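You operate a simulated robot arm through the tools that you are given. There is no shell and no other tool. Be economical: measure what you need, move in short steps, check, and stop when the job is done.

You run a simulated two-armed robot. Do the job below in one go: nothing can be reset, and whatever is moved stays where it is left.

JOB
Hold the water bottle, unscrew its cap and bin it; ring the neck and put the bottle on the tray.
Fine: the red bin, the yellow seal ring, the small grey tray. Set down upright: what you pick out.

The check looks at the end state, three seconds after you hand in, the way a careful person would. Anything else that was tipped, shoved, dropped, spilled or broken makes it a failure. Lids that push on must go on centred and level and be pressed home; caps that screw on are set level and turned clockwise until they are tight.

ROBOT AND FRAMES
Two 7-joint arms with fingered hands on one trunk, on a base that drives. Base frame: it is fixed to the floor where the robot stands at the start and does not move with it; the origin is under the middle of the robot, x ahead of it, y to its left, z up; the surface under the hand at the start is at about z = 0.85. Readings come in m, degrees, newtons and seconds.
The left shoulder is at the start at [0.046, 0.125, 1.151], the right one opposite. With the tool pointing down near the work surface each hand reaches from about 0.44 to 0.84 m from the robot's upright axis, wherever it stands, measured 20 degrees to its own side. Places, roughly: bin [0.5, 0.4, 0.9]; blue cap (4x4x2 cm) [0.5, -0.4, 1]; tray [0.8, 0.4, 0.9]. Payload 4 kg a hand.
The tool frame of a hand sits at the grasp point between the pads (the TCP): z along the fingers, y along the line on which they close. The tips reach 0.029 m beyond it. Largest opening 0.1 m; the body of the gripper starts 0.034 m behind the TCP. The gripper is a hand of 5 fingers: y runs from the thumb to the fingers, the wrist lies at [-0.015, -0.105, -0.177] in the tool frame, and closing takes about 1.5 s.
Orientation is that of the tool frame in the base frame, as [roll, pitch, yaw] about the fixed x, y, z axes, in that order (R = Rz(yaw) Ry(pitch) Rx(roll)). With the fingers straight down and the wrist toward the robot, the tool's x, y and z point along [0, 1, 0], [1, 0, 0] and [0, 0, -1] of the base frame.

CONTROLS
- The arms move only by the tool play_rows. It takes "left_deltas", "right_deltas" or both (then of equal length, played together; a hand with none holds still); each is a list of rows, each a list of 3 entries, a list of its own where there are three numbers: the shift along the tool's x, y, z in m, then the turn, a rotation vector about the tool's x, y, z in degrees, then the opening, from 0 (shut) to 1 (fully open). In form: [[[tx, ty, tz], [wx, wy, wz], grip], ...]. A call has 1 to 20 rows; each row is the pose to reach, as a shift and turn from the pose commanded when the call began, along the tool's axes at that moment. Rows are played at 5 a second. More than 0.05 m and 8.6 degrees between two rows, or a gripper value outside its range, and nothing of the call is played. A pose out of reach is approached as far as the arm can. The call stops where the force on the tool passes 40 N (or 10 N more than at its start, if that is more) or the arm is blocked; 0.2 s more then pass. The fingers move at their own pace (about 0.045 m/s each) and stop on an object; they squeeze with about 25 N. The grip force told is the motor's: it shows also when the fingers shut on nothing. Time passes only in rows, and 0.2 s behind the last, so rows that repeat a pose let the fingers close. The reply holds the time, the measured pose of the TCP, the force on the tool along the base axes, the opening and the grip force, in the units named above and with some noise, with the torque about the TCP (base axes, N m) and any sound that the robot's microphone picked up, and new pictures: "pictures" is both (left out), scene, wrist or none (wrist: the cameras of the hands that moved).
- Cameras (640 x 400 px; columns grow to the right, rows downward): "scene" is now at [0.1619, -0.0168, 1.3005]; the picture's right is [-0.04, -1.00, 0.00], its down [-0.44, 0.02, -0.90] and it looks along [0.90, -0.04, -0.44] (base axes); focal length 214 px, centre (320, 200). "left" rides on the left gripper at [-0.066, -0.086, -0.121] in its tool frame; the picture's right is [-0.76, -0.31, 0.58], its down [0.59, -0.70, 0.40] and it looks along [0.28, 0.64, 0.71] (tool axes); focal length 247 px, centre (320, 200). "right" rides on the right gripper at [0.066, -0.086, -0.121] in its tool frame; the picture's right is [-0.76, 0.31, -0.58], its down [-0.59, -0.70, 0.40] and it looks along [-0.28, 0.64, 0.71] (tool axes); focal length 247 px, centre (320, 200). There is no depth. A picture from a camera that has moved, and an enlarged one, comes with that camera's place and axes in the base frame and with its lens. The place of the scene camera against the robot may be out by one fixed shift of up to 0.025 m in any direction.
- raise_lower(by): slides the trunk up (or, below 0, down) by that many m; the arms and the scene camera ride with it, the base frame stays. It gives what a move gives, with no picture.
- steer(legs): drives the robot by 1 to 6 legs, each [ahead, turn to the left] in m and degrees, along the robot's own axes; the way and the turn of a leg run together, so that a leg with both is an arc; at most 1.5 m and 180 degrees a leg. The arms and the cameras ride along, it lands a little off, and it stops where it bumps. It gives what a move gives, and a new picture of the scene camera.
- hand_shape(shape, hand): the hand has 5 fingers and takes this shape, open, in about a second: jaw (thumb against the fingers, like two jaws); tri (thumb and two fingers); tip (a fingertip pinch); poke (one finger out to press); point (the index stretched); flat (the hand flat); cup (the hand cupped); fist (a fist). The gripper value then closes the fingers along that shape, each until it touches; the sizes above hold for jaw. It gives what a move gives, with no picture.
- head_to(pan, tilt): turns the head with the scene camera to pan (to the left, within 80 degrees either way) and tilt (down, from -29 to 69), counted from straight ahead of the robot. It gives what a move gives, and a new picture of the scene camera.
- zoom(camera, box): a new picture of the part [left, top, right, bottom] of that camera's present view, enlarged. No time passes.
- job_done(): hands the job in; it is judged then, once.

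Go step by step. Nothing tells you exact positions but the pictures and the camera data: compare them with the known pose of the tool, close in by small moves and look again before you grip or let go. The budget is 120 turns and 260 pictures, counting those below and the enlarged ones. Unless the task says otherwise, let go and move clear before handing in, and close with one line.

The tools are called as a command line: name --argument value ..., lists and objects as JSON in quotes. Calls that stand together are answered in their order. play_rows: Moves the arms, as the interface text tells. Its arguments: {"type":"object","properties":{"left_deltas":{"type":"array","items":{"type":"array"}},"right_deltas":{"type":"array","items":{"type":"array"}},"pictures":{"type":"string","enum":["both","scene","wrist","none"]}},"required":[]} The other tools are called the same way: raise_lower (by) slides the trunk up or down; hand_shape (shape, hand) gives the hand a shape; steer (legs) drives the base; head_to (pan, tilt) turns the head that bears the scene camera; zoom (camera, box) takes an enlarged picture of a part of a camera's view; job_done () hands the job in.

At the start:

```text
time_s: 0.0
left_tcp_pos: [0.5005, 0.1045, 1.2522]
left_tool_rot: [179.9, 0.0, 90.0]
left_wrist_force: [0.5, 0.3, -0.2]
left_ft_torque: [0.02, 0.01, -0.01]
left_opening: 0.0998
left_gripper_force: 0.0
left_shape: jaw
right_tcp_pos: [0.5191, -0.2648, 1.2016]
right_tool_rot: [179.9, 0.0, 90.0]
right_wrist_force: [0.7, 0.9, 0.2]
right_ft_torque: [-0.02, -0.01, -0.03]
right_opening: 0.0998
right_gripper_force: 0.1
right_shape: jaw
trunk travel left (down, up): [-0.35, 0.397]
robot x, y, heading: [-0.0031, -0.0006, -0.1]
head pan, tilt: [-2.3, 25.9]
```

scene: 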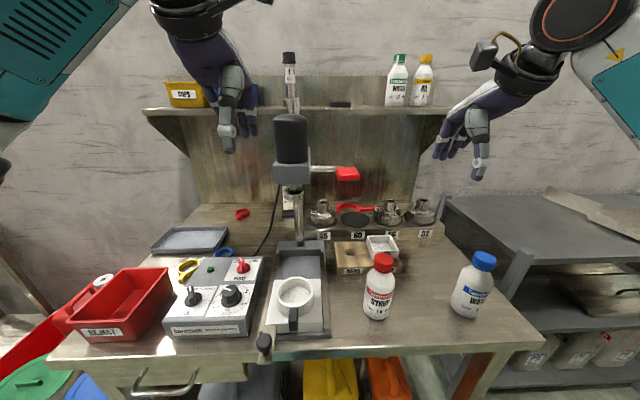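
right: 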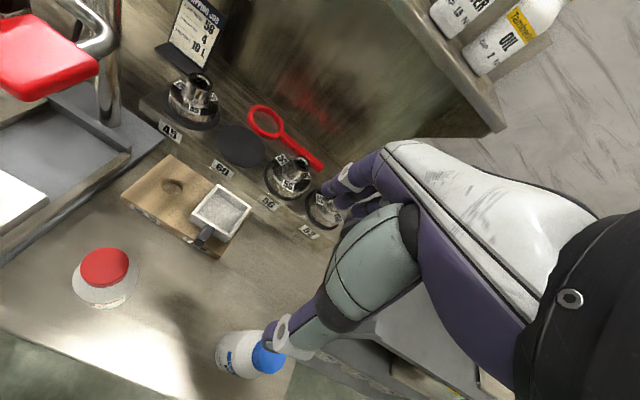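
left: 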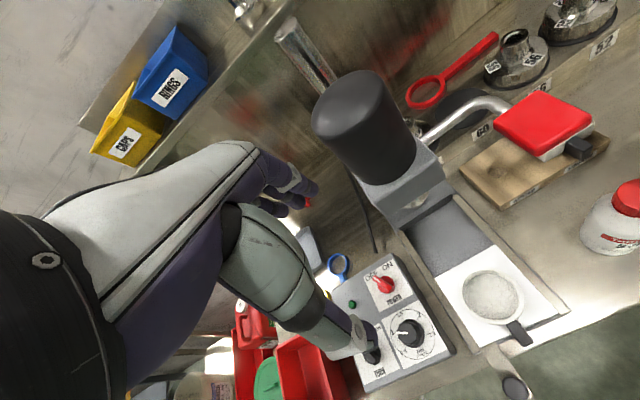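

I see the blue-capped water bottle at right front, the red bin at left front, the grey tray behind it, and yellow/blue/red rings on the bench. I'll enlarge the key areas first.

zoom --camera "scene" --box '[40, 200, 280, 350]'

zoom --camera "scene" --box '[340, 200, 540, 325]'

```text
2.67 times, centred on (160, 275) of scene
camera zoom: at [0.1619, -0.0168, 1.3005], right [-0.04, -1.0, 0.0], down [-0.44, 0.02, -0.9], along [0.9, -0.04, -0.44], focal length 572 px, centre (747, 0)
```

zoom: 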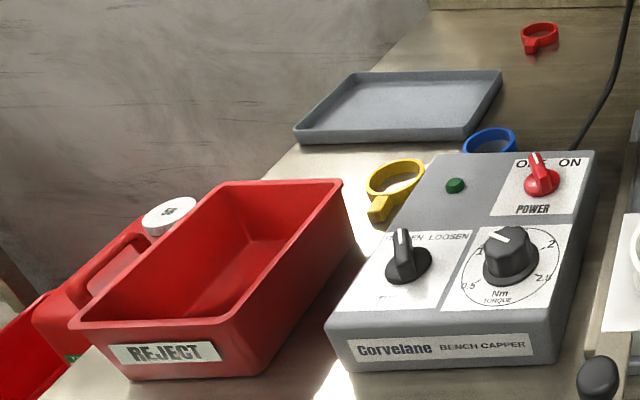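

```text
3.20 times, centred on (440, 262) of scene
camera zoom: at [0.1619, -0.0168, 1.3005], right [-0.04, -1.0, 0.0], down [-0.44, 0.02, -0.9], along [0.9, -0.04, -0.44], focal length 686 px, centre (-64, 0)
```

zoom: 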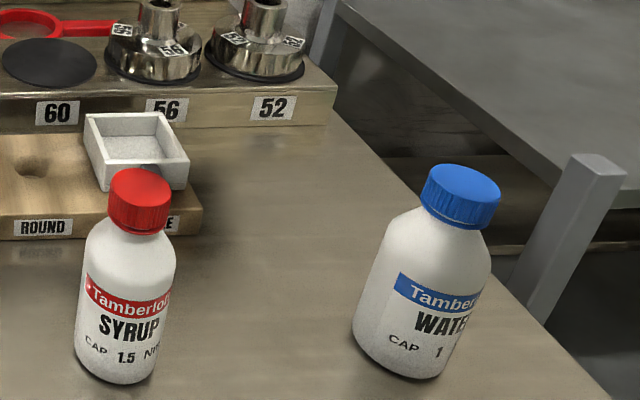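

The water bottle stands at about [0.49, -0.37], and the yellow ring at about [0.64, 0.34] between the bin and the capper. I'll swing the right hand to a horizontal pose, to the right of the bottle, to hold its body.

play_rows --right_deltas '[[[-0.02, -0.01, 0.0], [0, 8.2, 0], 1], [[-0.04, -0.02, 0.0], [0, 16.4, 0], 1], [[-0.06, -0.03, 0.01], [0, 24.6, 0], 1], [[-0.08, -0.04, 0.01], [0, 32.8, 0], 1], [[-0.1, -0.05, 0.02], [0, 41, 0], 1], [[-0.13, -0.06, 0.03], [0, 49.2, 0], 1], [[-0.15, -0.07, 0.04], [0, 57.4, 0], 1], [[-0.18, -0.08, 0.06], [0, 65.6, 0], 1], [[-0.2, -0.09, 0.07], [0, 73.8, 0], 1], [[-0.22, -0.1, 0.08], [0, 82, 0], 1], [[-0.235, -0.1, 0.1], [0, 90, 0], 1]]' --pictures "scene"

```text
time_s: 2.6
left_tcp_pos: [0.5005, 0.1052, 1.2523]
left_tool_rot: [180.0, 0.1, 90.1]
left_wrist_force: [0.2, 0.0, -0.3]
left_ft_torque: [-0.01, 0.0, 0.0]
left_opening: 0.0999
left_gripper_force: 0.1
left_shape: jaw
right_tcp_pos: [0.4085, -0.4993, 1.0507]
right_tool_rot: [-89.3, -81.9, -0.6]
right_wrist_force: [0.1, 0.4, 0.2]
right_ft_torque: [0.0, -0.02, -0.03]
right_opening: 0.0998
right_gripper_force: 0.0
right_shape: jaw
trunk travel left (down, up): [-0.35, 0.397]
robot x, y, heading: [0.0009, -0.0019, -0.1]
head pan, tilt: [-2.3, 25.9]
stopped in row 11 (right hand): the arm was blocked; the commanded pose is now the measured one
camera scene: at [0.1619, -0.0159, 1.3005], right [-0.04, -1.0, 0.0], down [-0.44, 0.02, -0.9], along [0.9, -0.04, -0.44], focal length 214 px, centre (320, 200)
```

scene: 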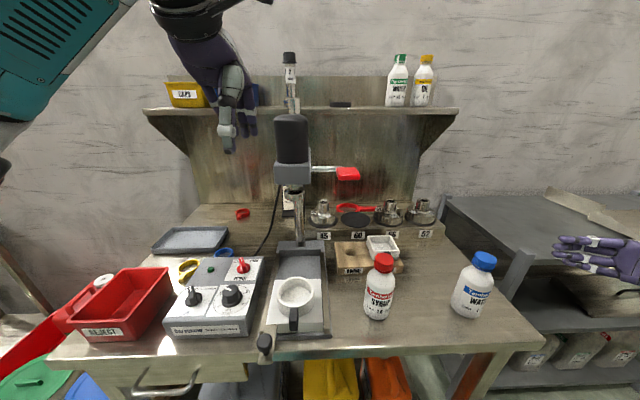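

The arm stopped just short of level, probably at a joint limit. I'll yaw the fingers forward-left, which is an easier pose, and look again.

play_rows --right_deltas '[[[0, 0, 0], [-8, 0, 0], 1], [[0, 0, 0], [-16, 0, 0], 1], [[0, 0, 0], [-24, 0, 0], 1], [[0, 0, 0], [-32, 0, 0], 1], [[0, 0, 0], [-40, 0, 0], 1]]' --pictures "scene"

```text
time_s: 3.8
left_tcp_pos: [0.4994, 0.1043, 1.2515]
left_tool_rot: [-180.0, 0.0, 90.0]
left_wrist_force: [-0.3, 0.3, -1.2]
left_ft_torque: [0.02, -0.01, -0.03]
left_opening: 0.0997
left_gripper_force: 0.0
left_shape: jaw
right_tcp_pos: [0.4089, -0.4998, 1.051]
right_tool_rot: [-129.8, -82.0, -0.2]
right_wrist_force: [-0.4, -0.1, 0.3]
right_ft_torque: [0.0, 0.02, 0.0]
right_opening: 0.0998
right_gripper_force: 0.0
right_shape: jaw
trunk travel left (down, up): [-0.35, 0.397]
robot x, y, heading: [-0.0007, 0.0009, 0.1]
head pan, tilt: [-2.3, 25.9]
camera scene: at [0.1617, -0.0165, 1.3006], right [-0.04, -1.0, 0.0], down [-0.44, 0.02, -0.9], along [0.9, -0.04, -0.44], focal length 214 px, centre (320, 200)
```

scene: 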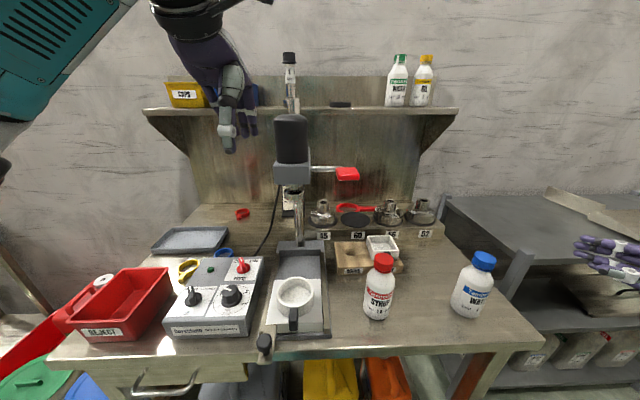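

The hand now points forward-left. I'll level it and come down to holding height, short of the bottle.

play_rows --right_deltas '[[[-0.045, 0.003, 0.006], [0, 1.7, -2], 1], [[-0.09, 0.005, 0.013], [0, 3.4, -4], 1], [[-0.129, 0.0075, 0.019], [0, 5.1, -6.1], 1]]'

```text
time_s: 4.6
left_tcp_pos: [0.5017, 0.1044, 1.2529]
left_tool_rot: [-179.9, 0.0, 90.0]
left_wrist_force: [0.6, -0.1, 0.4]
left_ft_torque: [0.0, 0.03, 0.02]
left_opening: 0.1
left_gripper_force: 0.1
left_shape: jaw
right_tcp_pos: [0.4085, -0.4912, 0.9207]
right_tool_rot: [-121.1, -89.9, -8.8]
right_wrist_force: [0.6, 0.0, 0.2]
right_ft_torque: [-0.02, 0.02, 0.03]
right_opening: 0.0999
right_gripper_force: 0.2
right_shape: jaw
trunk travel left (down, up): [-0.35, 0.397]
robot x, y, heading: [-0.0033, 0.0037, -0.1]
head pan, tilt: [-2.3, 25.9]
camera scene: at [0.1625, -0.0167, 1.3004], right [-0.04, -1.0, 0.0], down [-0.44, 0.02, -0.9], along [0.9, -0.04, -0.44], focal length 214 px, centre (320, 200)
camera right: at [0.2656, -0.5268, 0.9871], right [-0.14, -0.64, -0.76], down [-0.28, 0.76, -0.59], along [0.95, 0.14, -0.28], focal length 247 px, centre (320, 200)
```

scene: 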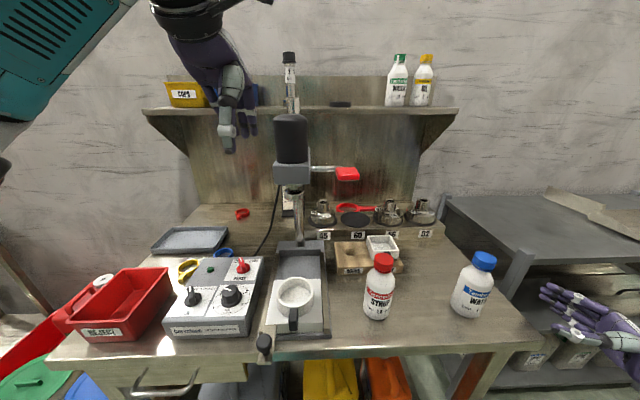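
right: 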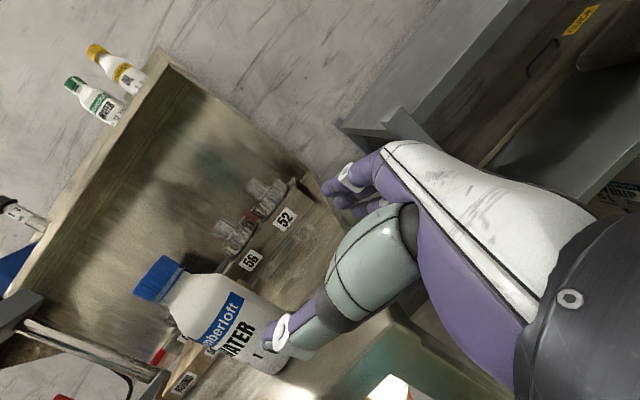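

The wrist camera and scene camera put the cap at about [0.475, -0.35, 1.0], so the hand must shift sideways about 4 cm before closing in. I'll do part of that and re-measure.

play_rows --right_deltas '[[[-0.005, -0.02, 0.0], [0, 0, 0], 1], [[-0.01, -0.038, 0.03], [0, 0, 0], 1]]'

```text
time_s: 5.2
left_tcp_pos: [0.4998, 0.1051, 1.2529]
left_tool_rot: [180.0, 0.1, 89.9]
left_wrist_force: [0.9, -0.5, 0.8]
left_ft_torque: [0.0, -0.03, -0.01]
left_opening: 0.0997
left_gripper_force: 0.0
left_shape: jaw
right_tcp_pos: [0.4038, -0.4431, 0.9191]
right_tool_rot: [-104.9, -89.7, -25.1]
right_wrist_force: [-0.1, 0.2, -0.2]
right_ft_torque: [0.01, 0.02, 0.0]
right_opening: 0.0997
right_gripper_force: 0.0
right_shape: jaw
right hand out of reach, approached as far as the arm can: row 1, 2
trunk travel left (down, up): [-0.35, 0.397]
robot x, y, heading: [0.0013, -0.0006, 0.2]
head pan, tilt: [-2.3, 25.9]
camera scene: at [0.1621, -0.0166, 1.3005], right [-0.04, -1.0, 0.0], down [-0.44, 0.02, -0.9], along [0.9, -0.04, -0.44], focal length 214 px, centre (320, 200)
camera right: at [0.261, -0.4789, 0.9867], right [-0.14, -0.64, -0.76], down [-0.29, 0.76, -0.59], along [0.95, 0.14, -0.29], focal length 247 px, centre (320, 200)
```

scene: 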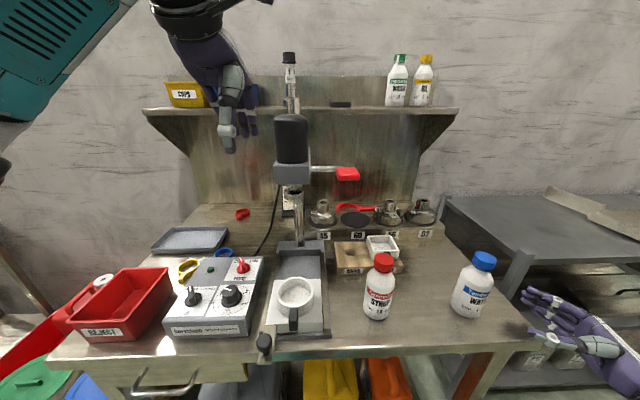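
right: 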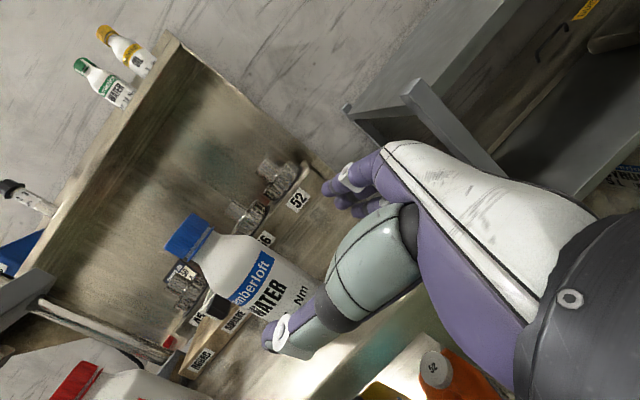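

The arm is folded too tightly this close in, so I'll back the robot up 0.12 m for room.

steer --legs '[[-0.12, 0]]'

```text
time_s: 6.5
left_tcp_pos: [0.3773, 0.1024, 1.2539]
left_tool_rot: [180.0, -0.1, 89.9]
left_wrist_force: [-0.3, -0.4, -0.3]
left_ft_torque: [-0.03, -0.02, -0.02]
left_opening: 0.0997
left_gripper_force: 0.0
left_shape: jaw
right_tcp_pos: [0.2802, -0.4436, 0.9194]
right_tool_rot: [-124.5, -89.7, -5.5]
right_wrist_force: [0.2, -0.2, 1.2]
right_ft_torque: [-0.03, 0.03, 0.01]
right_opening: 0.1
right_gripper_force: 0.0
right_shape: jaw
trunk travel left (down, up): [-0.35, 0.397]
robot x, y, heading: [-0.1195, -0.0024, -0.2]
head pan, tilt: [-2.3, 25.9]
camera scene: at [0.039, -0.017, 1.3007], right [-0.04, -1.0, 0.0], down [-0.44, 0.02, -0.9], along [0.9, -0.04, -0.44], focal length 214 px, centre (320, 200)
```

scene: 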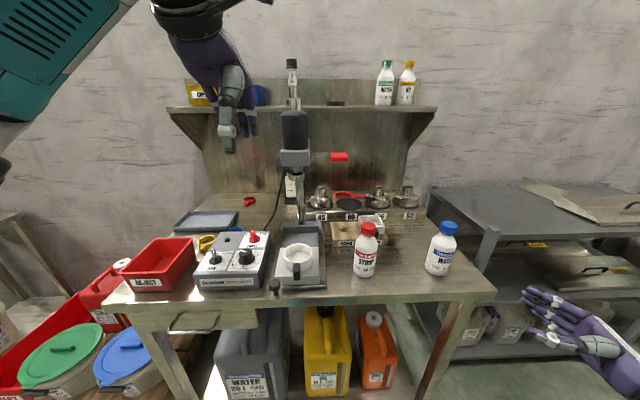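

Triangulated, the bottle axis is at about [0.484, -0.347]. I'll move to just short of it, aligned, and check.

play_rows --right_deltas '[[[0, 0.03, 0.03], [0, 0, 0], 1], [[-0.005, 0.06, 0.06], [0, 0, 0], 1], [[-0.01, 0.085, 0.085], [0, 0, 0], 1], [[-0.014, 0.096, 0.11], [0, 0, 0], 1]]'

```text
time_s: 7.5
left_tcp_pos: [0.3776, 0.1028, 1.253]
left_tool_rot: [180.0, -0.1, 89.9]
left_wrist_force: [-0.4, 0.9, -0.7]
left_ft_torque: [-0.02, 0.02, 0.03]
left_opening: 0.0997
left_gripper_force: 0.0
left_shape: jaw
right_tcp_pos: [0.3556, -0.4609, 0.9351]
right_tool_rot: [-110.5, -89.6, -19.5]
right_wrist_force: [0.5, 0.0, 0.3]
right_ft_torque: [0.04, -0.01, 0.02]
right_opening: 0.0997
right_gripper_force: 0.1
right_shape: jaw
right hand out of reach, approached as far as the arm can: row 1, 2, 3, 4
trunk travel left (down, up): [-0.35, 0.397]
robot x, y, heading: [-0.1212, -0.0029, -0.1]
head pan, tilt: [-2.3, 25.9]
camera scene: at [0.0403, -0.0171, 1.3004], right [-0.04, -1.0, 0.0], down [-0.44, 0.02, -0.9], along [0.9, -0.04, -0.44], focal length 214 px, centre (320, 200)
camera right: at [0.2136, -0.497, 1.003], right [-0.14, -0.64, -0.76], down [-0.29, 0.76, -0.59], along [0.95, 0.13, -0.29], focal length 247 px, centre (320, 200)
```

scene: 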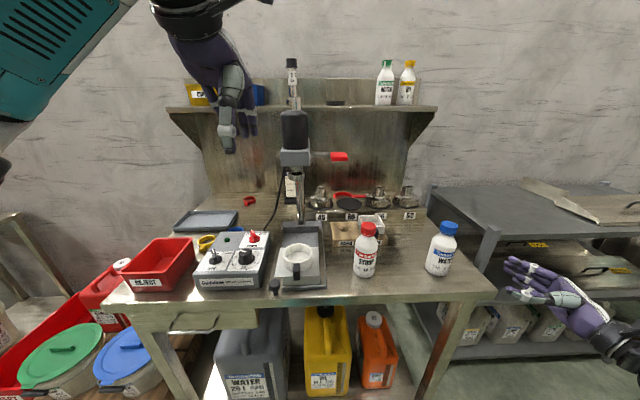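
right: 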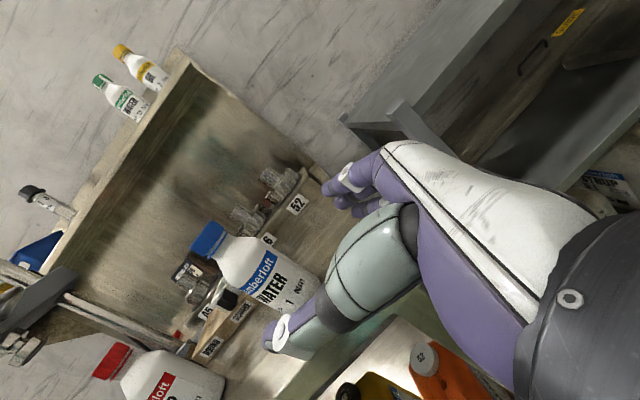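

The arm limits again at this height; lowering the trunk so the shoulder is nearer bottle height should help. First I raise the hand, then lower the trunk.

play_rows --right_deltas '[[[0.04, 0, -0.01], [0, 0, 0], 1], [[0.08, 0, -0.01], [0, 0, 0], 1], [[0.12, 0, -0.01], [0, 0, 0], 1], [[0.16, 0, -0.01], [0, 0, 0], 1], [[0.2, 0, -0.01], [0, 0, 0], 1]]' --pictures "none"

raise_lower --by -0.2

```text
time_s: 8.7
left_tcp_pos: [0.3783, 0.1045, 1.2528]
left_tool_rot: [-180.0, 0.1, 89.9]
left_wrist_force: [-0.1, 0.4, 0.6]
left_ft_torque: [-0.01, -0.01, -0.03]
left_opening: 0.0999
left_gripper_force: 0.1
left_shape: jaw
right_tcp_pos: [0.3508, -0.4687, 1.1349]
right_tool_rot: [-118.2, -89.6, -11.8]
right_wrist_force: [0.7, 0.8, 0.0]
right_ft_torque: [0.06, 0.01, 0.0]
right_opening: 0.0997
right_gripper_force: 0.1
right_shape: jaw
trunk travel left (down, up): [-0.35, 0.397]
robot x, y, heading: [-0.1224, -0.0027, 0.1]
head pan, tilt: [-2.3, 25.9]
```

```text
time_s: 10.8
left_tcp_pos: [0.3784, 0.103, 1.0535]
left_tool_rot: [-180.0, 0.0, 89.9]
left_wrist_force: [-0.5, -0.2, 0.3]
left_ft_torque: [0.01, -0.02, -0.03]
left_opening: 0.0996
left_gripper_force: 0.0
left_shape: jaw
right_tcp_pos: [0.3505, -0.4677, 0.9373]
right_tool_rot: [-127.6, -89.6, -2.4]
right_wrist_force: [-0.5, -0.2, 0.7]
right_ft_torque: [-0.01, 0.01, 0.01]
right_opening: 0.0999
right_gripper_force: 0.0
right_shape: jaw
trunk travel left (down, up): [-0.15, 0.597]
robot x, y, heading: [-0.1223, -0.001, -0.4]
head pan, tilt: [-2.3, 25.9]
```

play_rows --right_deltas '[[[-0.01, 0.01, 0.02], [0, 0, 0], 1], [[-0.02, 0.02, 0.045], [0, 0, 0], 1], [[-0.032, 0.027, 0.07], [0, 0, 0], 1]]'

```text
time_s: 11.6
left_tcp_pos: [0.3787, 0.1035, 1.0524]
left_tool_rot: [-180.0, -0.1, 89.8]
left_wrist_force: [0.5, -1.0, 0.5]
left_ft_torque: [0.0, 0.0, 0.03]
left_opening: 0.0998
left_gripper_force: 0.0
left_shape: jaw
right_tcp_pos: [0.4171, -0.4316, 0.9042]
right_tool_rot: [-118.1, -89.7, -11.9]
right_wrist_force: [0.1, -0.2, -0.3]
right_ft_torque: [0.0, -0.04, 0.0]
right_opening: 0.1001
right_gripper_force: 0.1
right_shape: jaw
trunk travel left (down, up): [-0.15, 0.597]
robot x, y, heading: [-0.1217, 0.0032, -0.1]
head pan, tilt: [-2.3, 25.9]
camera scene: at [0.1062, -0.0171, 1.0936], right [-0.04, -1.0, 0.0], down [-0.44, 0.02, -0.9], along [0.9, -0.04, -0.44], focal length 214 px, centre (320, 200)
camera right: at [0.274, -0.4671, 0.9715], right [-0.14, -0.64, -0.76], down [-0.29, 0.76, -0.59], along [0.95, 0.13, -0.29], focal length 247 px, centre (320, 200)
```

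scene: 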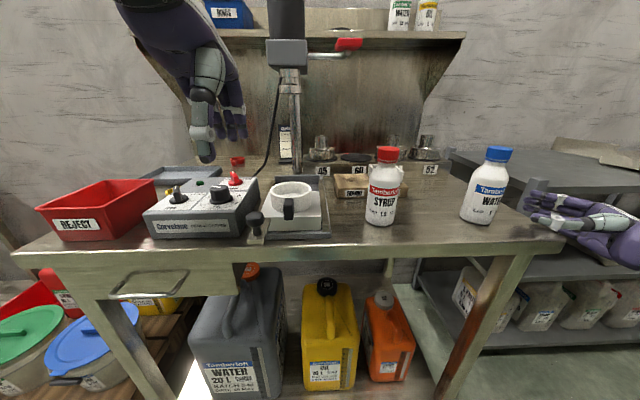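
right: 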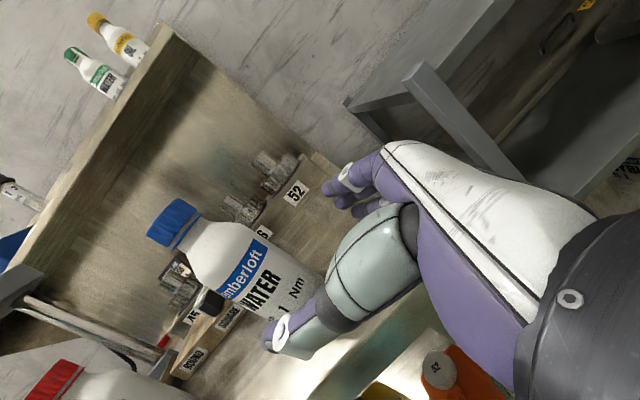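

The reach is fine now and the bottle is within 4 mm of the closing centreline. I'll advance most of the way and check.

play_rows --right_deltas '[[[0, -0.002, 0.03], [0, 0, 0], 1], [[0, -0.003, 0.06], [0, 0, 0], 1], [[0, -0.003, 0.08], [0, 0, 0], 1]]'

zoom --camera "scene" --box '[420, 120, 640, 260]'

```text
time_s: 12.4
left_tcp_pos: [0.3779, 0.1035, 1.0531]
left_tool_rot: [-180.0, 0.0, 89.9]
left_wrist_force: [-0.3, 0.1, 0.7]
left_ft_torque: [-0.03, 0.0, -0.02]
left_opening: 0.0998
left_gripper_force: 0.0
left_shape: jaw
right_tcp_pos: [0.4655, -0.3682, 0.9043]
right_tool_rot: [-108.4, -89.7, -21.6]
right_wrist_force: [-0.9, -2.0, 4.0]
right_ft_torque: [-0.29, 0.19, -0.04]
right_opening: 0.0999
right_gripper_force: 0.0
right_shape: jaw
trunk travel left (down, up): [-0.15, 0.597]
robot x, y, heading: [-0.1204, -0.0004, -0.1]
head pan, tilt: [-2.3, 25.9]
camera scene: at [0.1054, -0.0171, 1.0939], right [-0.04, -1.0, 0.0], down [-0.44, 0.02, -0.9], along [0.9, -0.04, -0.44], focal length 214 px, centre (320, 200)
camera right: at [0.3221, -0.4034, 0.9725], right [-0.14, -0.64, -0.76], down [-0.28, 0.76, -0.59], along [0.95, 0.13, -0.29], focal length 247 px, centre (320, 200)
```

scene: 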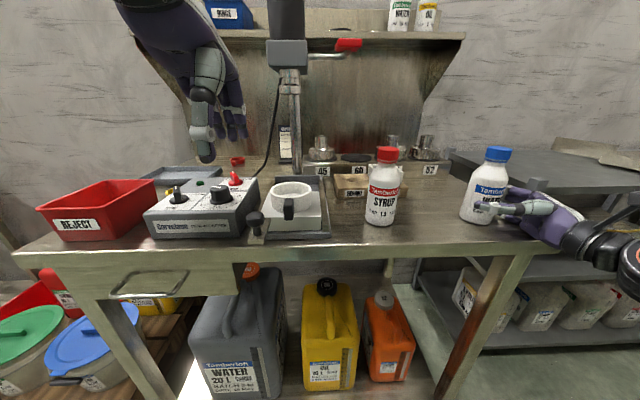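
right: 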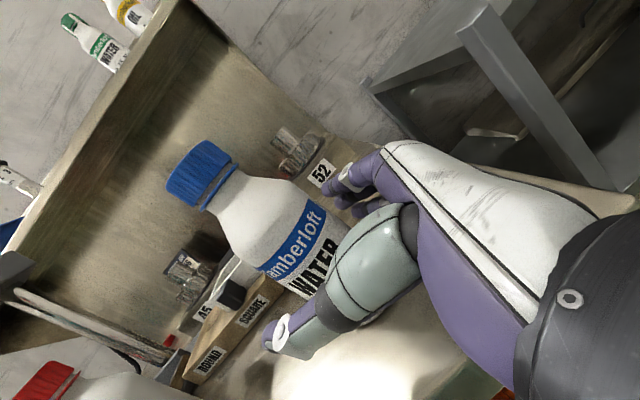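

```text
2.86 times, centred on (530, 190) of scene
camera zoom: at [0.1054, -0.0171, 1.0939], right [-0.04, -1.0, 0.0], down [-0.44, 0.02, -0.9], along [0.9, -0.04, -0.44], focal length 613 px, centre (-280, 229)
```

zoom: 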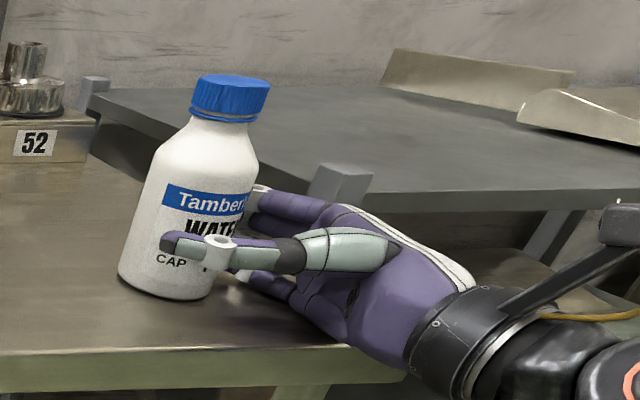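

The fingers straddle the bottle, but a 4 N upward force suggests a low finger touches the table. I'll raise 1 cm and advance the last 2 cm.

play_rows --right_deltas '[[[0.01, 0, 0], [0, 0, 0], 1], [[0.012, 0, 0.012], [0, 0, 0], 1], [[0.012, 0, 0.022], [0, 0, 0], 1]]'

zoom --camera "scene" --box '[420, 120, 640, 260]'

```text
time_s: 13.2
left_tcp_pos: [0.3777, 0.1038, 1.052]
left_tool_rot: [179.9, 0.1, 89.9]
left_wrist_force: [-0.1, -0.3, 0.8]
left_ft_torque: [0.02, 0.0, -0.01]
left_opening: 0.0997
left_gripper_force: 0.0
left_shape: jaw
right_tcp_pos: [0.48, -0.3511, 0.9157]
right_tool_rot: [-131.2, -89.5, 1.2]
right_wrist_force: [0.4, 0.3, -0.5]
right_ft_torque: [0.03, 0.01, 0.0]
right_opening: 0.1
right_gripper_force: 0.1
right_shape: jaw
trunk travel left (down, up): [-0.15, 0.597]
robot x, y, heading: [-0.1221, 0.0019, -0.2]
head pan, tilt: [-2.3, 25.9]
camera scene: at [0.1062, -0.0172, 1.0936], right [-0.04, -1.0, 0.0], down [-0.44, 0.02, -0.9], along [0.9, -0.04, -0.44], focal length 214 px, centre (320, 200)
camera right: at [0.3375, -0.3877, 0.9834], right [-0.14, -0.64, -0.76], down [-0.29, 0.76, -0.59], along [0.95, 0.13, -0.29], focal length 247 px, centre (320, 200)
```

scene: 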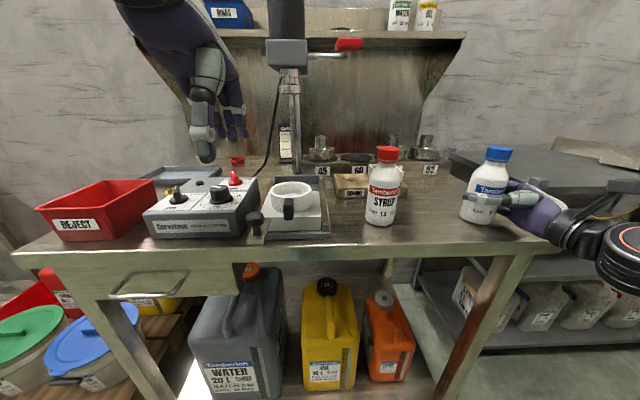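
right: 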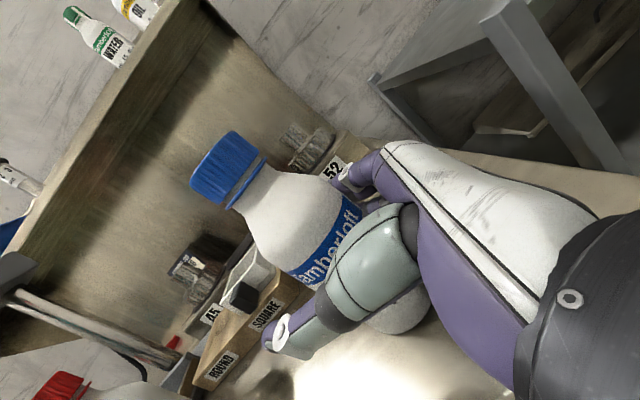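

```text
2.86 times, centred on (530, 190) of scene
camera zoom: at [0.1062, -0.0172, 1.0936], right [-0.04, -1.0, 0.0], down [-0.44, 0.02, -0.9], along [0.9, -0.04, -0.44], focal length 613 px, centre (-280, 229)
```

zoom: 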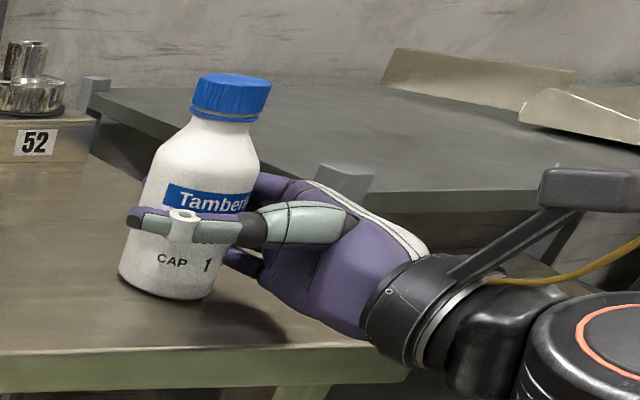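

The bottle sits between thumb and fingers, untouched. Closing now.

play_rows --right_deltas '[[[0, 0, 0], [0, 0, 0], 0.6], [[0, 0, 0], [0, 0, 0], 0.3], [[0, 0, 0], [0, 0, 0], 0], [[0, 0, 0], [0, 0, 0], 0], [[0, 0, 0], [0, 0, 0], 0], [[0, 0, 0], [0, 0, 0], 0], [[0, 0, 0], [0, 0, 0], 0], [[0, 0, 0], [0, 0, 0], 0]]'

```text
time_s: 15.0
left_tcp_pos: [0.3783, 0.1039, 1.0525]
left_tool_rot: [179.9, -0.1, 89.9]
left_wrist_force: [-0.3, 0.5, -0.1]
left_ft_torque: [-0.04, 0.03, -0.02]
left_opening: 0.0998
left_gripper_force: 0.1
left_shape: jaw
right_tcp_pos: [0.4798, -0.3523, 0.9156]
right_tool_rot: [-127.0, -89.6, -3.1]
right_wrist_force: [0.3, -0.9, 1.6]
right_ft_torque: [-0.13, -0.06, 0.01]
right_opening: 0.0428
right_gripper_force: 25.3
right_shape: jaw
trunk travel left (down, up): [-0.15, 0.597]
robot x, y, heading: [-0.1221, 0.0017, -0.2]
head pan, tilt: [-2.3, 25.9]
camera scene: at [0.1064, -0.0171, 1.0936], right [-0.04, -1.0, 0.0], down [-0.44, 0.02, -0.9], along [0.9, -0.04, -0.44], focal length 214 px, centre (320, 200)
camera right: at [0.3374, -0.3879, 0.9835], right [-0.14, -0.64, -0.76], down [-0.29, 0.76, -0.59], along [0.95, 0.13, -0.29], focal length 247 px, centre (320, 200)
```

scene: 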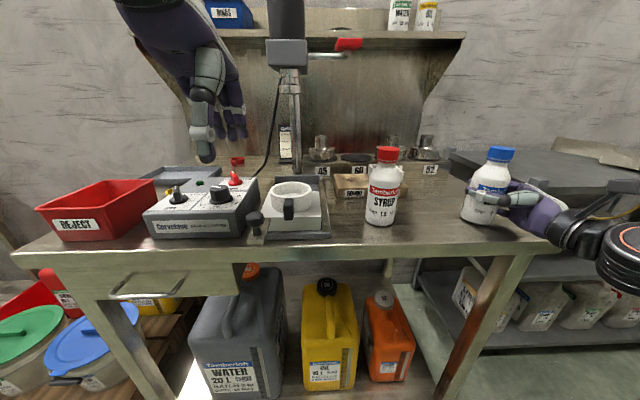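
right: 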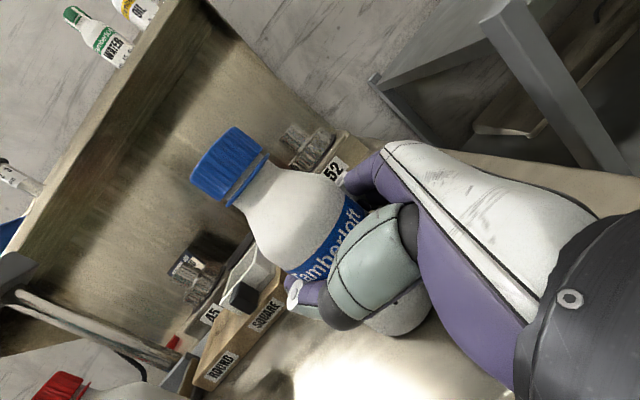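

Grip is firm at 25 N. I'll lift the bottle clear by raising the trunk 0.2 m, then bring it towards the middle for the left hand.

raise_lower --by 0.2

head_to --pan -15 --tilt 30

```text
time_s: 17.2
left_tcp_pos: [0.3796, 0.1029, 1.2527]
left_tool_rot: [-180.0, 0.0, 89.8]
left_wrist_force: [0.2, 0.3, 0.1]
left_ft_torque: [0.02, 0.01, -0.03]
left_opening: 0.0999
left_gripper_force: 0.1
left_shape: jaw
right_tcp_pos: [0.4794, -0.3521, 1.1152]
right_tool_rot: [-113.4, -89.5, -16.6]
right_wrist_force: [0.9, -0.5, -2.6]
right_ft_torque: [0.03, 0.0, 0.0]
right_opening: 0.0426
right_gripper_force: 25.2
right_shape: jaw
trunk travel left (down, up): [-0.35, 0.397]
robot x, y, heading: [-0.1188, 0.0014, -0.2]
head pan, tilt: [-2.3, 25.9]
```

```text
time_s: 17.9
left_tcp_pos: [0.3798, 0.1031, 1.2524]
left_tool_rot: [-180.0, 0.1, 90.0]
left_wrist_force: [-0.2, -0.5, -0.5]
left_ft_torque: [0.01, 0.01, 0.0]
left_opening: 0.0997
left_gripper_force: 0.1
left_shape: jaw
right_tcp_pos: [0.4803, -0.352, 1.1152]
right_tool_rot: [-116.2, -89.6, -13.8]
right_wrist_force: [0.5, 0.6, -3.9]
right_ft_torque: [-0.01, -0.01, -0.02]
right_opening: 0.0426
right_gripper_force: 25.2
right_shape: jaw
trunk travel left (down, up): [-0.35, 0.397]
robot x, y, heading: [-0.1226, -0.0035, 0.0]
head pan, tilt: [-15.0, 30.0]
camera scene: at [0.0361, -0.0368, 1.2939], right [-0.26, -0.97, 0.0], down [-0.48, 0.13, -0.87], along [0.84, -0.22, -0.5], focal length 214 px, centre (320, 200)
```

scene: 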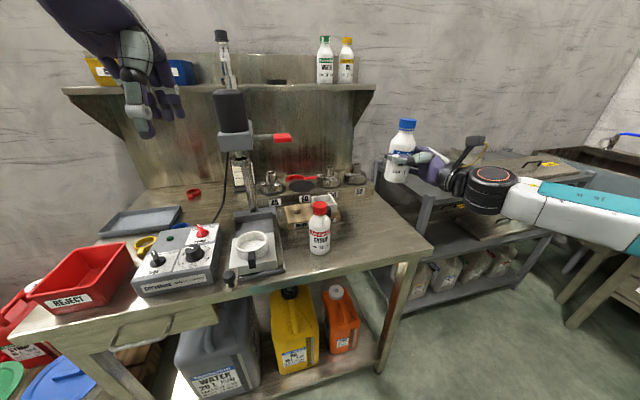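

The bottle hangs upright in the right hand. I'll slide it towards the centre.

play_rows --right_deltas '[[[0, -0.025, 0.025], [0, 0, 0], 0], [[0, -0.05, 0.05], [0, 0, 0], 0], [[0, -0.075, 0.075], [0, 0, 0], 0], [[0, -0.1, 0.1], [0, 0, 0], 0], [[0, -0.125, 0.12], [0, 0, 0], 0]]'

```text
time_s: 19.1
left_tcp_pos: [0.3793, 0.1035, 1.2523]
left_tool_rot: [-179.8, 0.1, 90.0]
left_wrist_force: [-0.8, 0.5, -1.0]
left_ft_torque: [-0.02, 0.02, 0.01]
left_opening: 0.0999
left_gripper_force: 0.0
left_shape: jaw
right_tcp_pos: [0.4613, -0.1808, 1.1162]
right_tool_rot: [-120.0, -89.7, -10.1]
right_wrist_force: [0.2, 0.9, -3.8]
right_ft_torque: [0.02, -0.04, 0.01]
right_opening: 0.0425
right_gripper_force: 24.6
right_shape: jaw
trunk travel left (down, up): [-0.35, 0.397]
robot x, y, heading: [-0.1228, -0.0001, -0.2]
head pan, tilt: [-15.0, 30.0]
camera scene: at [0.036, -0.0361, 1.2938], right [-0.26, -0.97, 0.0], down [-0.48, 0.13, -0.87], along [0.84, -0.23, -0.5], focal length 214 px, centre (320, 200)
camera right: at [0.3188, -0.2161, 1.1833], right [-0.14, -0.64, -0.76], down [-0.29, 0.76, -0.59], along [0.95, 0.13, -0.29], focal length 247 px, centre (320, 200)
```

scene: 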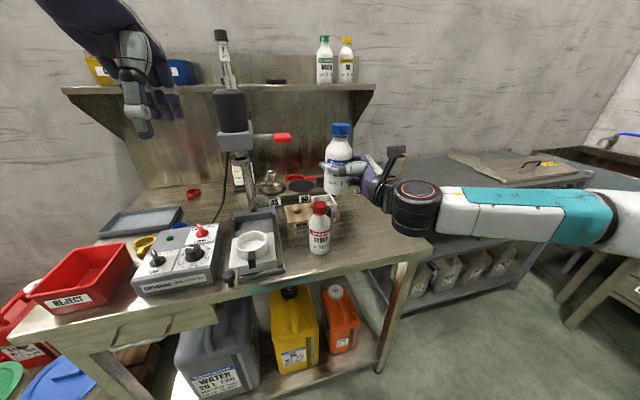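
right: 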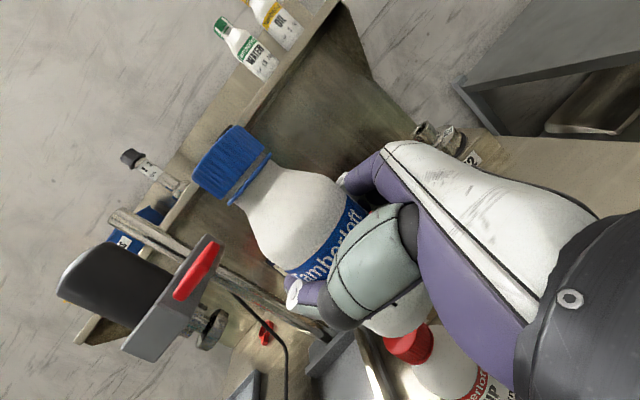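

The cap is now at about [0.465, -0.178, 1.195]. I'll bring the left hand above it, turned clockwise so it has room to unscrew counter-clockwise.

play_rows --left_deltas '[[[-0.02, 0.01, -0.03], [0, 0, 7.5], 1], [[-0.05, 0.02, -0.06], [0, 0, 15], 1], [[-0.09, 0.03, -0.065], [0, 0, 22.5], 1], [[-0.13, 0.04, -0.065], [0, 0, 30], 1], [[-0.17, 0.05, -0.065], [0, 0, 37.5], 1], [[-0.21, 0.06, -0.065], [0, 0, 45], 1], [[-0.25, 0.075, -0.065], [0, 0, 52.5], 1], [[-0.28, 0.087, -0.065], [0, 0, 60], 1]]'

```text
time_s: 20.9
left_tcp_pos: [0.4601, -0.1785, 1.3172]
left_tool_rot: [179.9, -0.4, 29.7]
left_wrist_force: [-1.2, -0.7, 0.6]
left_ft_torque: [0.04, -0.04, 0.03]
left_opening: 0.0999
left_gripper_force: 0.0
left_shape: jaw
right_tcp_pos: [0.4592, -0.1835, 1.1165]
right_tool_rot: [-107.8, -89.8, -22.3]
right_wrist_force: [-0.9, -0.7, -2.9]
right_ft_torque: [0.02, -0.05, 0.04]
right_opening: 0.0425
right_gripper_force: 25.1
right_shape: jaw
trunk travel left (down, up): [-0.35, 0.397]
robot x, y, heading: [-0.1209, -0.0005, -0.3]
head pan, tilt: [-15.0, 30.0]
camera scene: at [0.0341, -0.0387, 1.2942], right [-0.26, -0.97, 0.0], down [-0.48, 0.13, -0.87], along [0.84, -0.23, -0.5], focal length 214 px, centre (320, 200)
camera left: at [0.36, -0.1343, 1.4393], right [-0.81, -0.11, -0.58], down [0.16, 0.9, -0.4], along [0.57, -0.42, -0.71], focal length 247 px, centre (320, 200)
```

scene: 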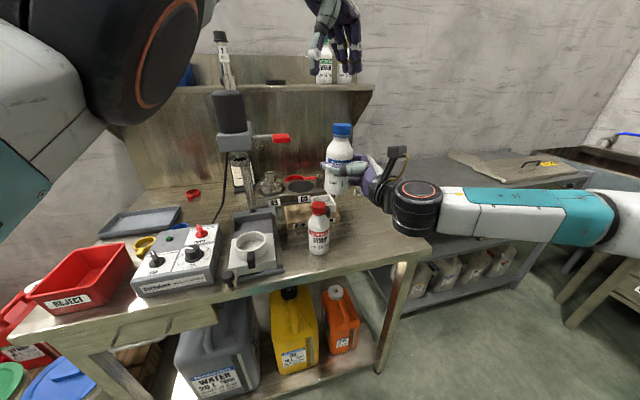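
left: 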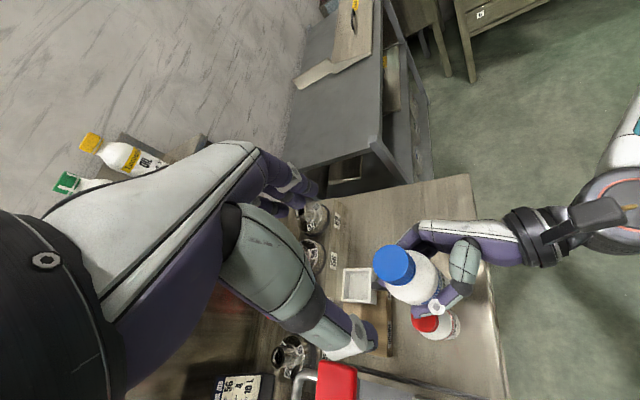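

zoom --camera "left" --box '[320, 200, 520, 325]'

zoom --camera "scene" --box '[260, 0, 460, 200]'

```text
3.20 times, centred on (420, 262) of left
camera zoom: at [0.36, -0.1343, 1.4393], right [-0.81, -0.11, -0.58], down [0.16, 0.9, -0.4], along [0.57, -0.42, -0.71], focal length 790 px, centre (0, 0)
```

zoom: 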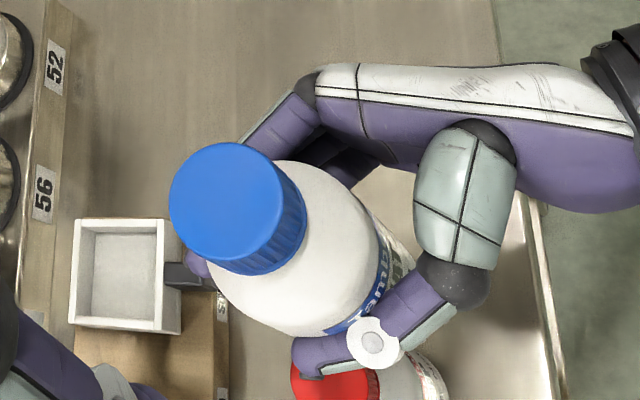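

```text
2.00 times, centred on (360, 100) of scene
camera zoom: at [0.0341, -0.0387, 1.2942], right [-0.26, -0.97, 0.0], down [-0.48, 0.13, -0.87], along [0.84, -0.23, -0.5], focal length 429 px, centre (240, 400)
```

zoom: 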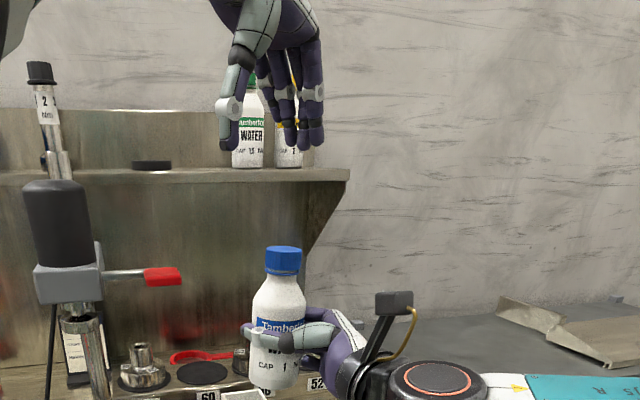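

The left hand is nearly above the cap, which I now place at about [0.453, -0.185]. I'll descend to just above it and re-check from both views.

play_rows --left_deltas '[[[-0.004, 0.001, 0.03], [0, 0, 0], 1], [[-0.008, 0.002, 0.06], [0, 0, 0], 1]]'

zoom --camera "left" --box '[280, 200, 480, 325]'

zoom --camera "scene" --box '[260, 40, 420, 200]'

zoom --camera "right" --box '[120, 50, 360, 200]'

```text
time_s: 21.5
left_tcp_pos: [0.4597, -0.1803, 1.2572]
left_tool_rot: [-179.9, 0.0, 30.1]
left_wrist_force: [-0.5, 0.0, 1.3]
left_ft_torque: [0.0, 0.0, 0.02]
left_opening: 0.1
left_gripper_force: 0.0
left_shape: jaw
right_tcp_pos: [0.4607, -0.1805, 1.1155]
right_tool_rot: [-110.8, -89.6, -19.1]
right_wrist_force: [0.4, -0.3, -2.1]
right_ft_torque: [-0.01, -0.03, -0.04]
right_opening: 0.0424
right_gripper_force: 25.5
right_shape: jaw
trunk travel left (down, up): [-0.35, 0.397]
robot x, y, heading: [-0.1206, -0.003, 0.0]
head pan, tilt: [-15.0, 30.0]
camera scene: at [0.0356, -0.0365, 1.2937], right [-0.26, -0.97, 0.0], down [-0.48, 0.13, -0.87], along [0.84, -0.22, -0.5], focal length 214 px, centre (320, 200)
camera left: at [0.3598, -0.1365, 1.3786], right [-0.81, -0.11, -0.58], down [0.16, 0.9, -0.4], along [0.57, -0.41, -0.71], focal length 247 px, centre (320, 200)
```

scene: 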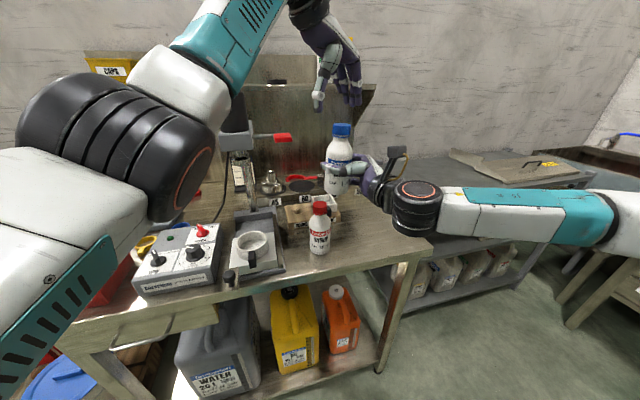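
left: 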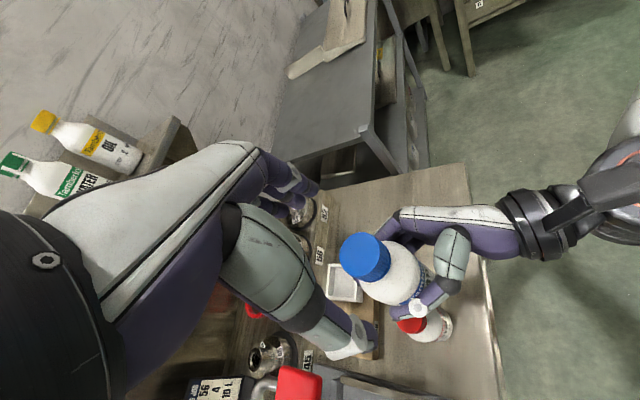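

```text
3.20 times, centred on (380, 262) of left
camera zoom: at [0.3598, -0.1365, 1.3786], right [-0.81, -0.11, -0.58], down [0.16, 0.9, -0.4], along [0.57, -0.41, -0.71], focal length 790 px, centre (128, 0)
```

zoom: 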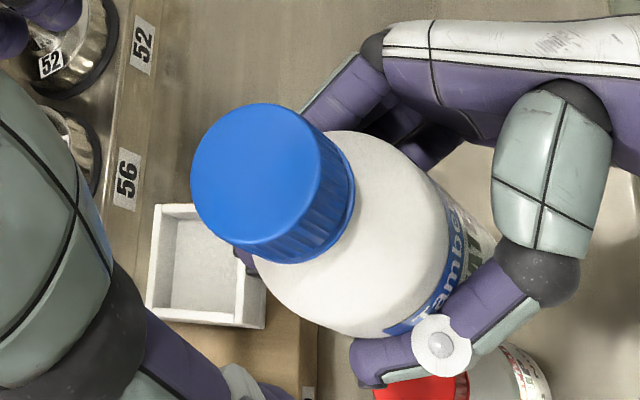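

```text
2.50 times, centred on (340, 120) of scene
camera zoom: at [0.0356, -0.0365, 1.2937], right [-0.26, -0.97, 0.0], down [-0.48, 0.13, -0.87], along [0.84, -0.22, -0.5], focal length 536 px, centre (270, 400)
```

zoom: 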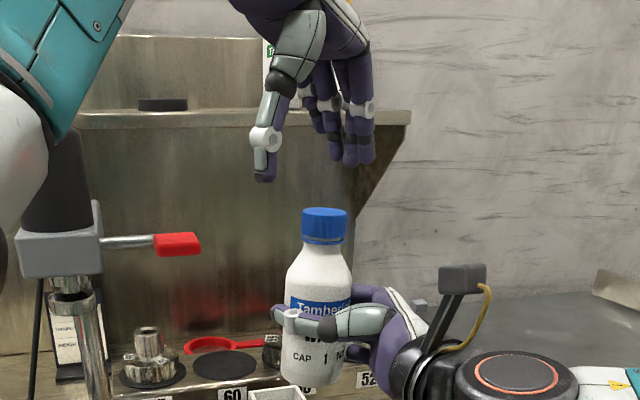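

```text
2.67 times, centred on (240, 125) of right
camera zoom: at [0.3187, -0.2169, 1.183], right [-0.14, -0.64, -0.76], down [-0.29, 0.76, -0.59], along [0.95, 0.13, -0.29], focal length 659 px, centre (533, 400)
```

zoom: 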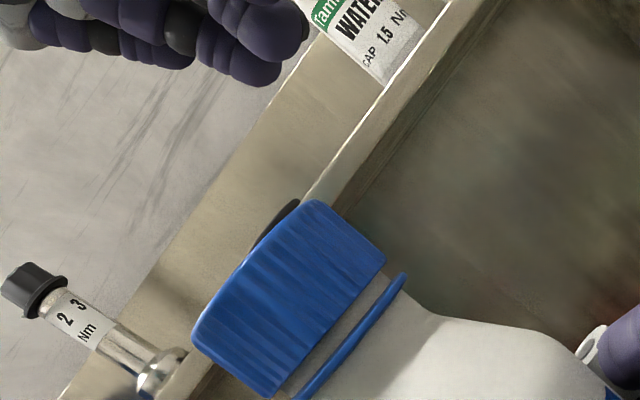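

Several rays agree: cap axis ≈ [0.450, -0.182], top ≈ 1.207. I'll shift 1 cm and descend so the fingertips flank the cap.

play_rows --left_deltas '[[[-0.0095, -0.003, 0.01], [0, 0, 0], 1], [[-0.0095, -0.003, 0.03], [0, 0, 0], 1], [[-0.0095, -0.003, 0.045], [0, 0, 0], 1]]'

zoom --camera "left" --box '[240, 200, 440, 325]'

zoom --camera "scene" --box '[260, 40, 420, 200]'

zoom --camera "right" --box '[120, 50, 360, 200]'

```text
time_s: 22.3
left_tcp_pos: [0.4491, -0.1841, 1.2116]
left_tool_rot: [180.0, 0.1, 29.9]
left_wrist_force: [-0.3, 0.0, -0.4]
left_ft_torque: [-0.02, -0.01, -0.01]
left_opening: 0.0996
left_gripper_force: 0.1
left_shape: jaw
right_tcp_pos: [0.4618, -0.1817, 1.1164]
right_tool_rot: [-111.9, -89.6, -18.1]
right_wrist_force: [0.7, 0.0, -3.2]
right_ft_torque: [-0.01, -0.01, -0.02]
right_opening: 0.0427
right_gripper_force: 24.9
right_shape: jaw
trunk travel left (down, up): [-0.35, 0.397]
robot x, y, heading: [-0.1224, 0.0002, -0.3]
head pan, tilt: [-15.0, 30.0]
camera scene: at [0.0361, -0.037, 1.2938], right [-0.26, -0.97, 0.0], down [-0.48, 0.13, -0.87], along [0.84, -0.23, -0.5], focal length 214 px, centre (320, 200)
camera left: at [0.3499, -0.1405, 1.3341], right [-0.81, -0.11, -0.58], down [0.16, 0.9, -0.4], along [0.57, -0.41, -0.71], focal length 247 px, centre (320, 200)
```

scene: 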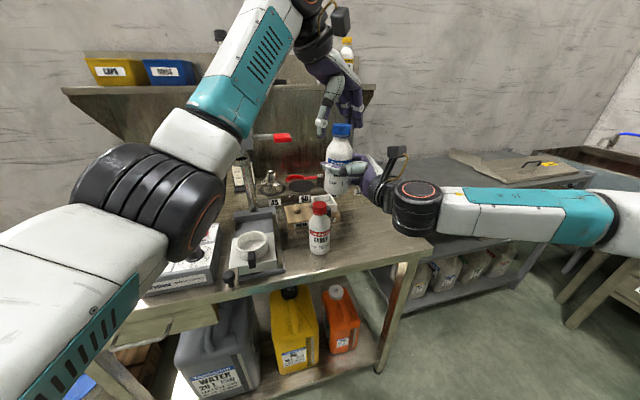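
left: 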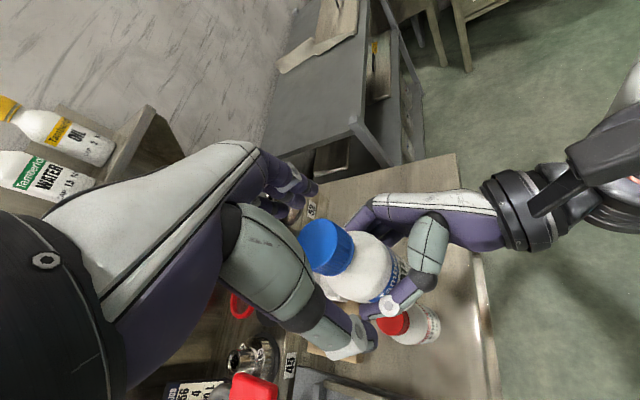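

```text
3.20 times, centred on (340, 262) of left
camera zoom: at [0.3499, -0.1405, 1.3341], right [-0.81, -0.11, -0.58], down [0.16, 0.9, -0.4], along [0.57, -0.41, -0.71], focal length 790 px, centre (256, 0)
```

zoom: 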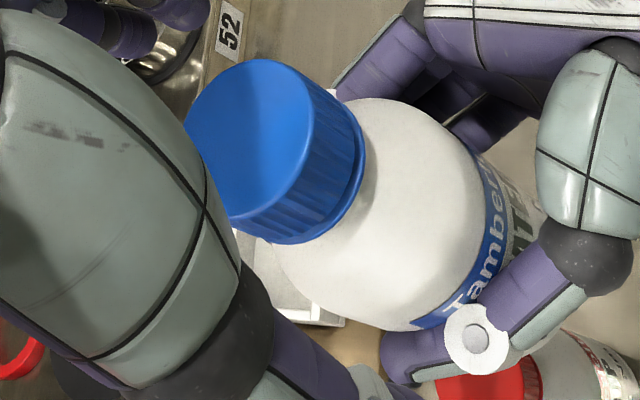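

```text
2.50 times, centred on (340, 120) of scene
camera zoom: at [0.0361, -0.037, 1.2938], right [-0.26, -0.97, 0.0], down [-0.48, 0.13, -0.87], along [0.84, -0.23, -0.5], focal length 536 px, centre (270, 400)
```

zoom: 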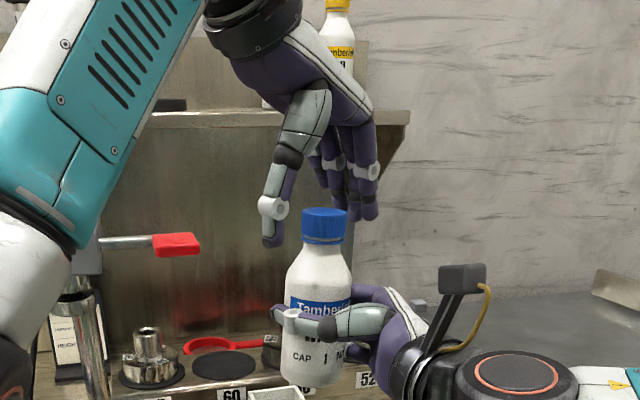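

```text
2.67 times, centred on (240, 125) of right
camera zoom: at [0.319, -0.2177, 1.1831], right [-0.14, -0.64, -0.76], down [-0.29, 0.76, -0.59], along [0.95, 0.13, -0.29], focal length 659 px, centre (533, 400)
```

zoom: 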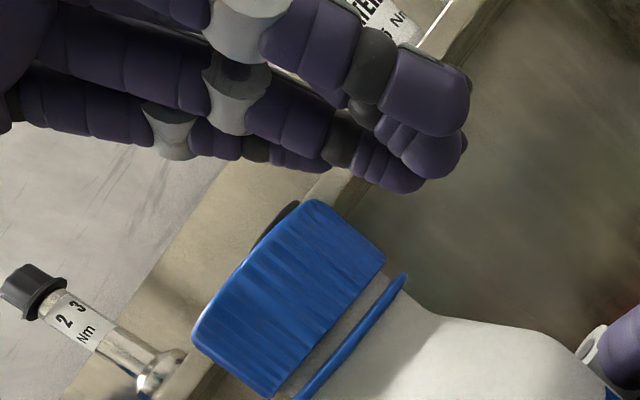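

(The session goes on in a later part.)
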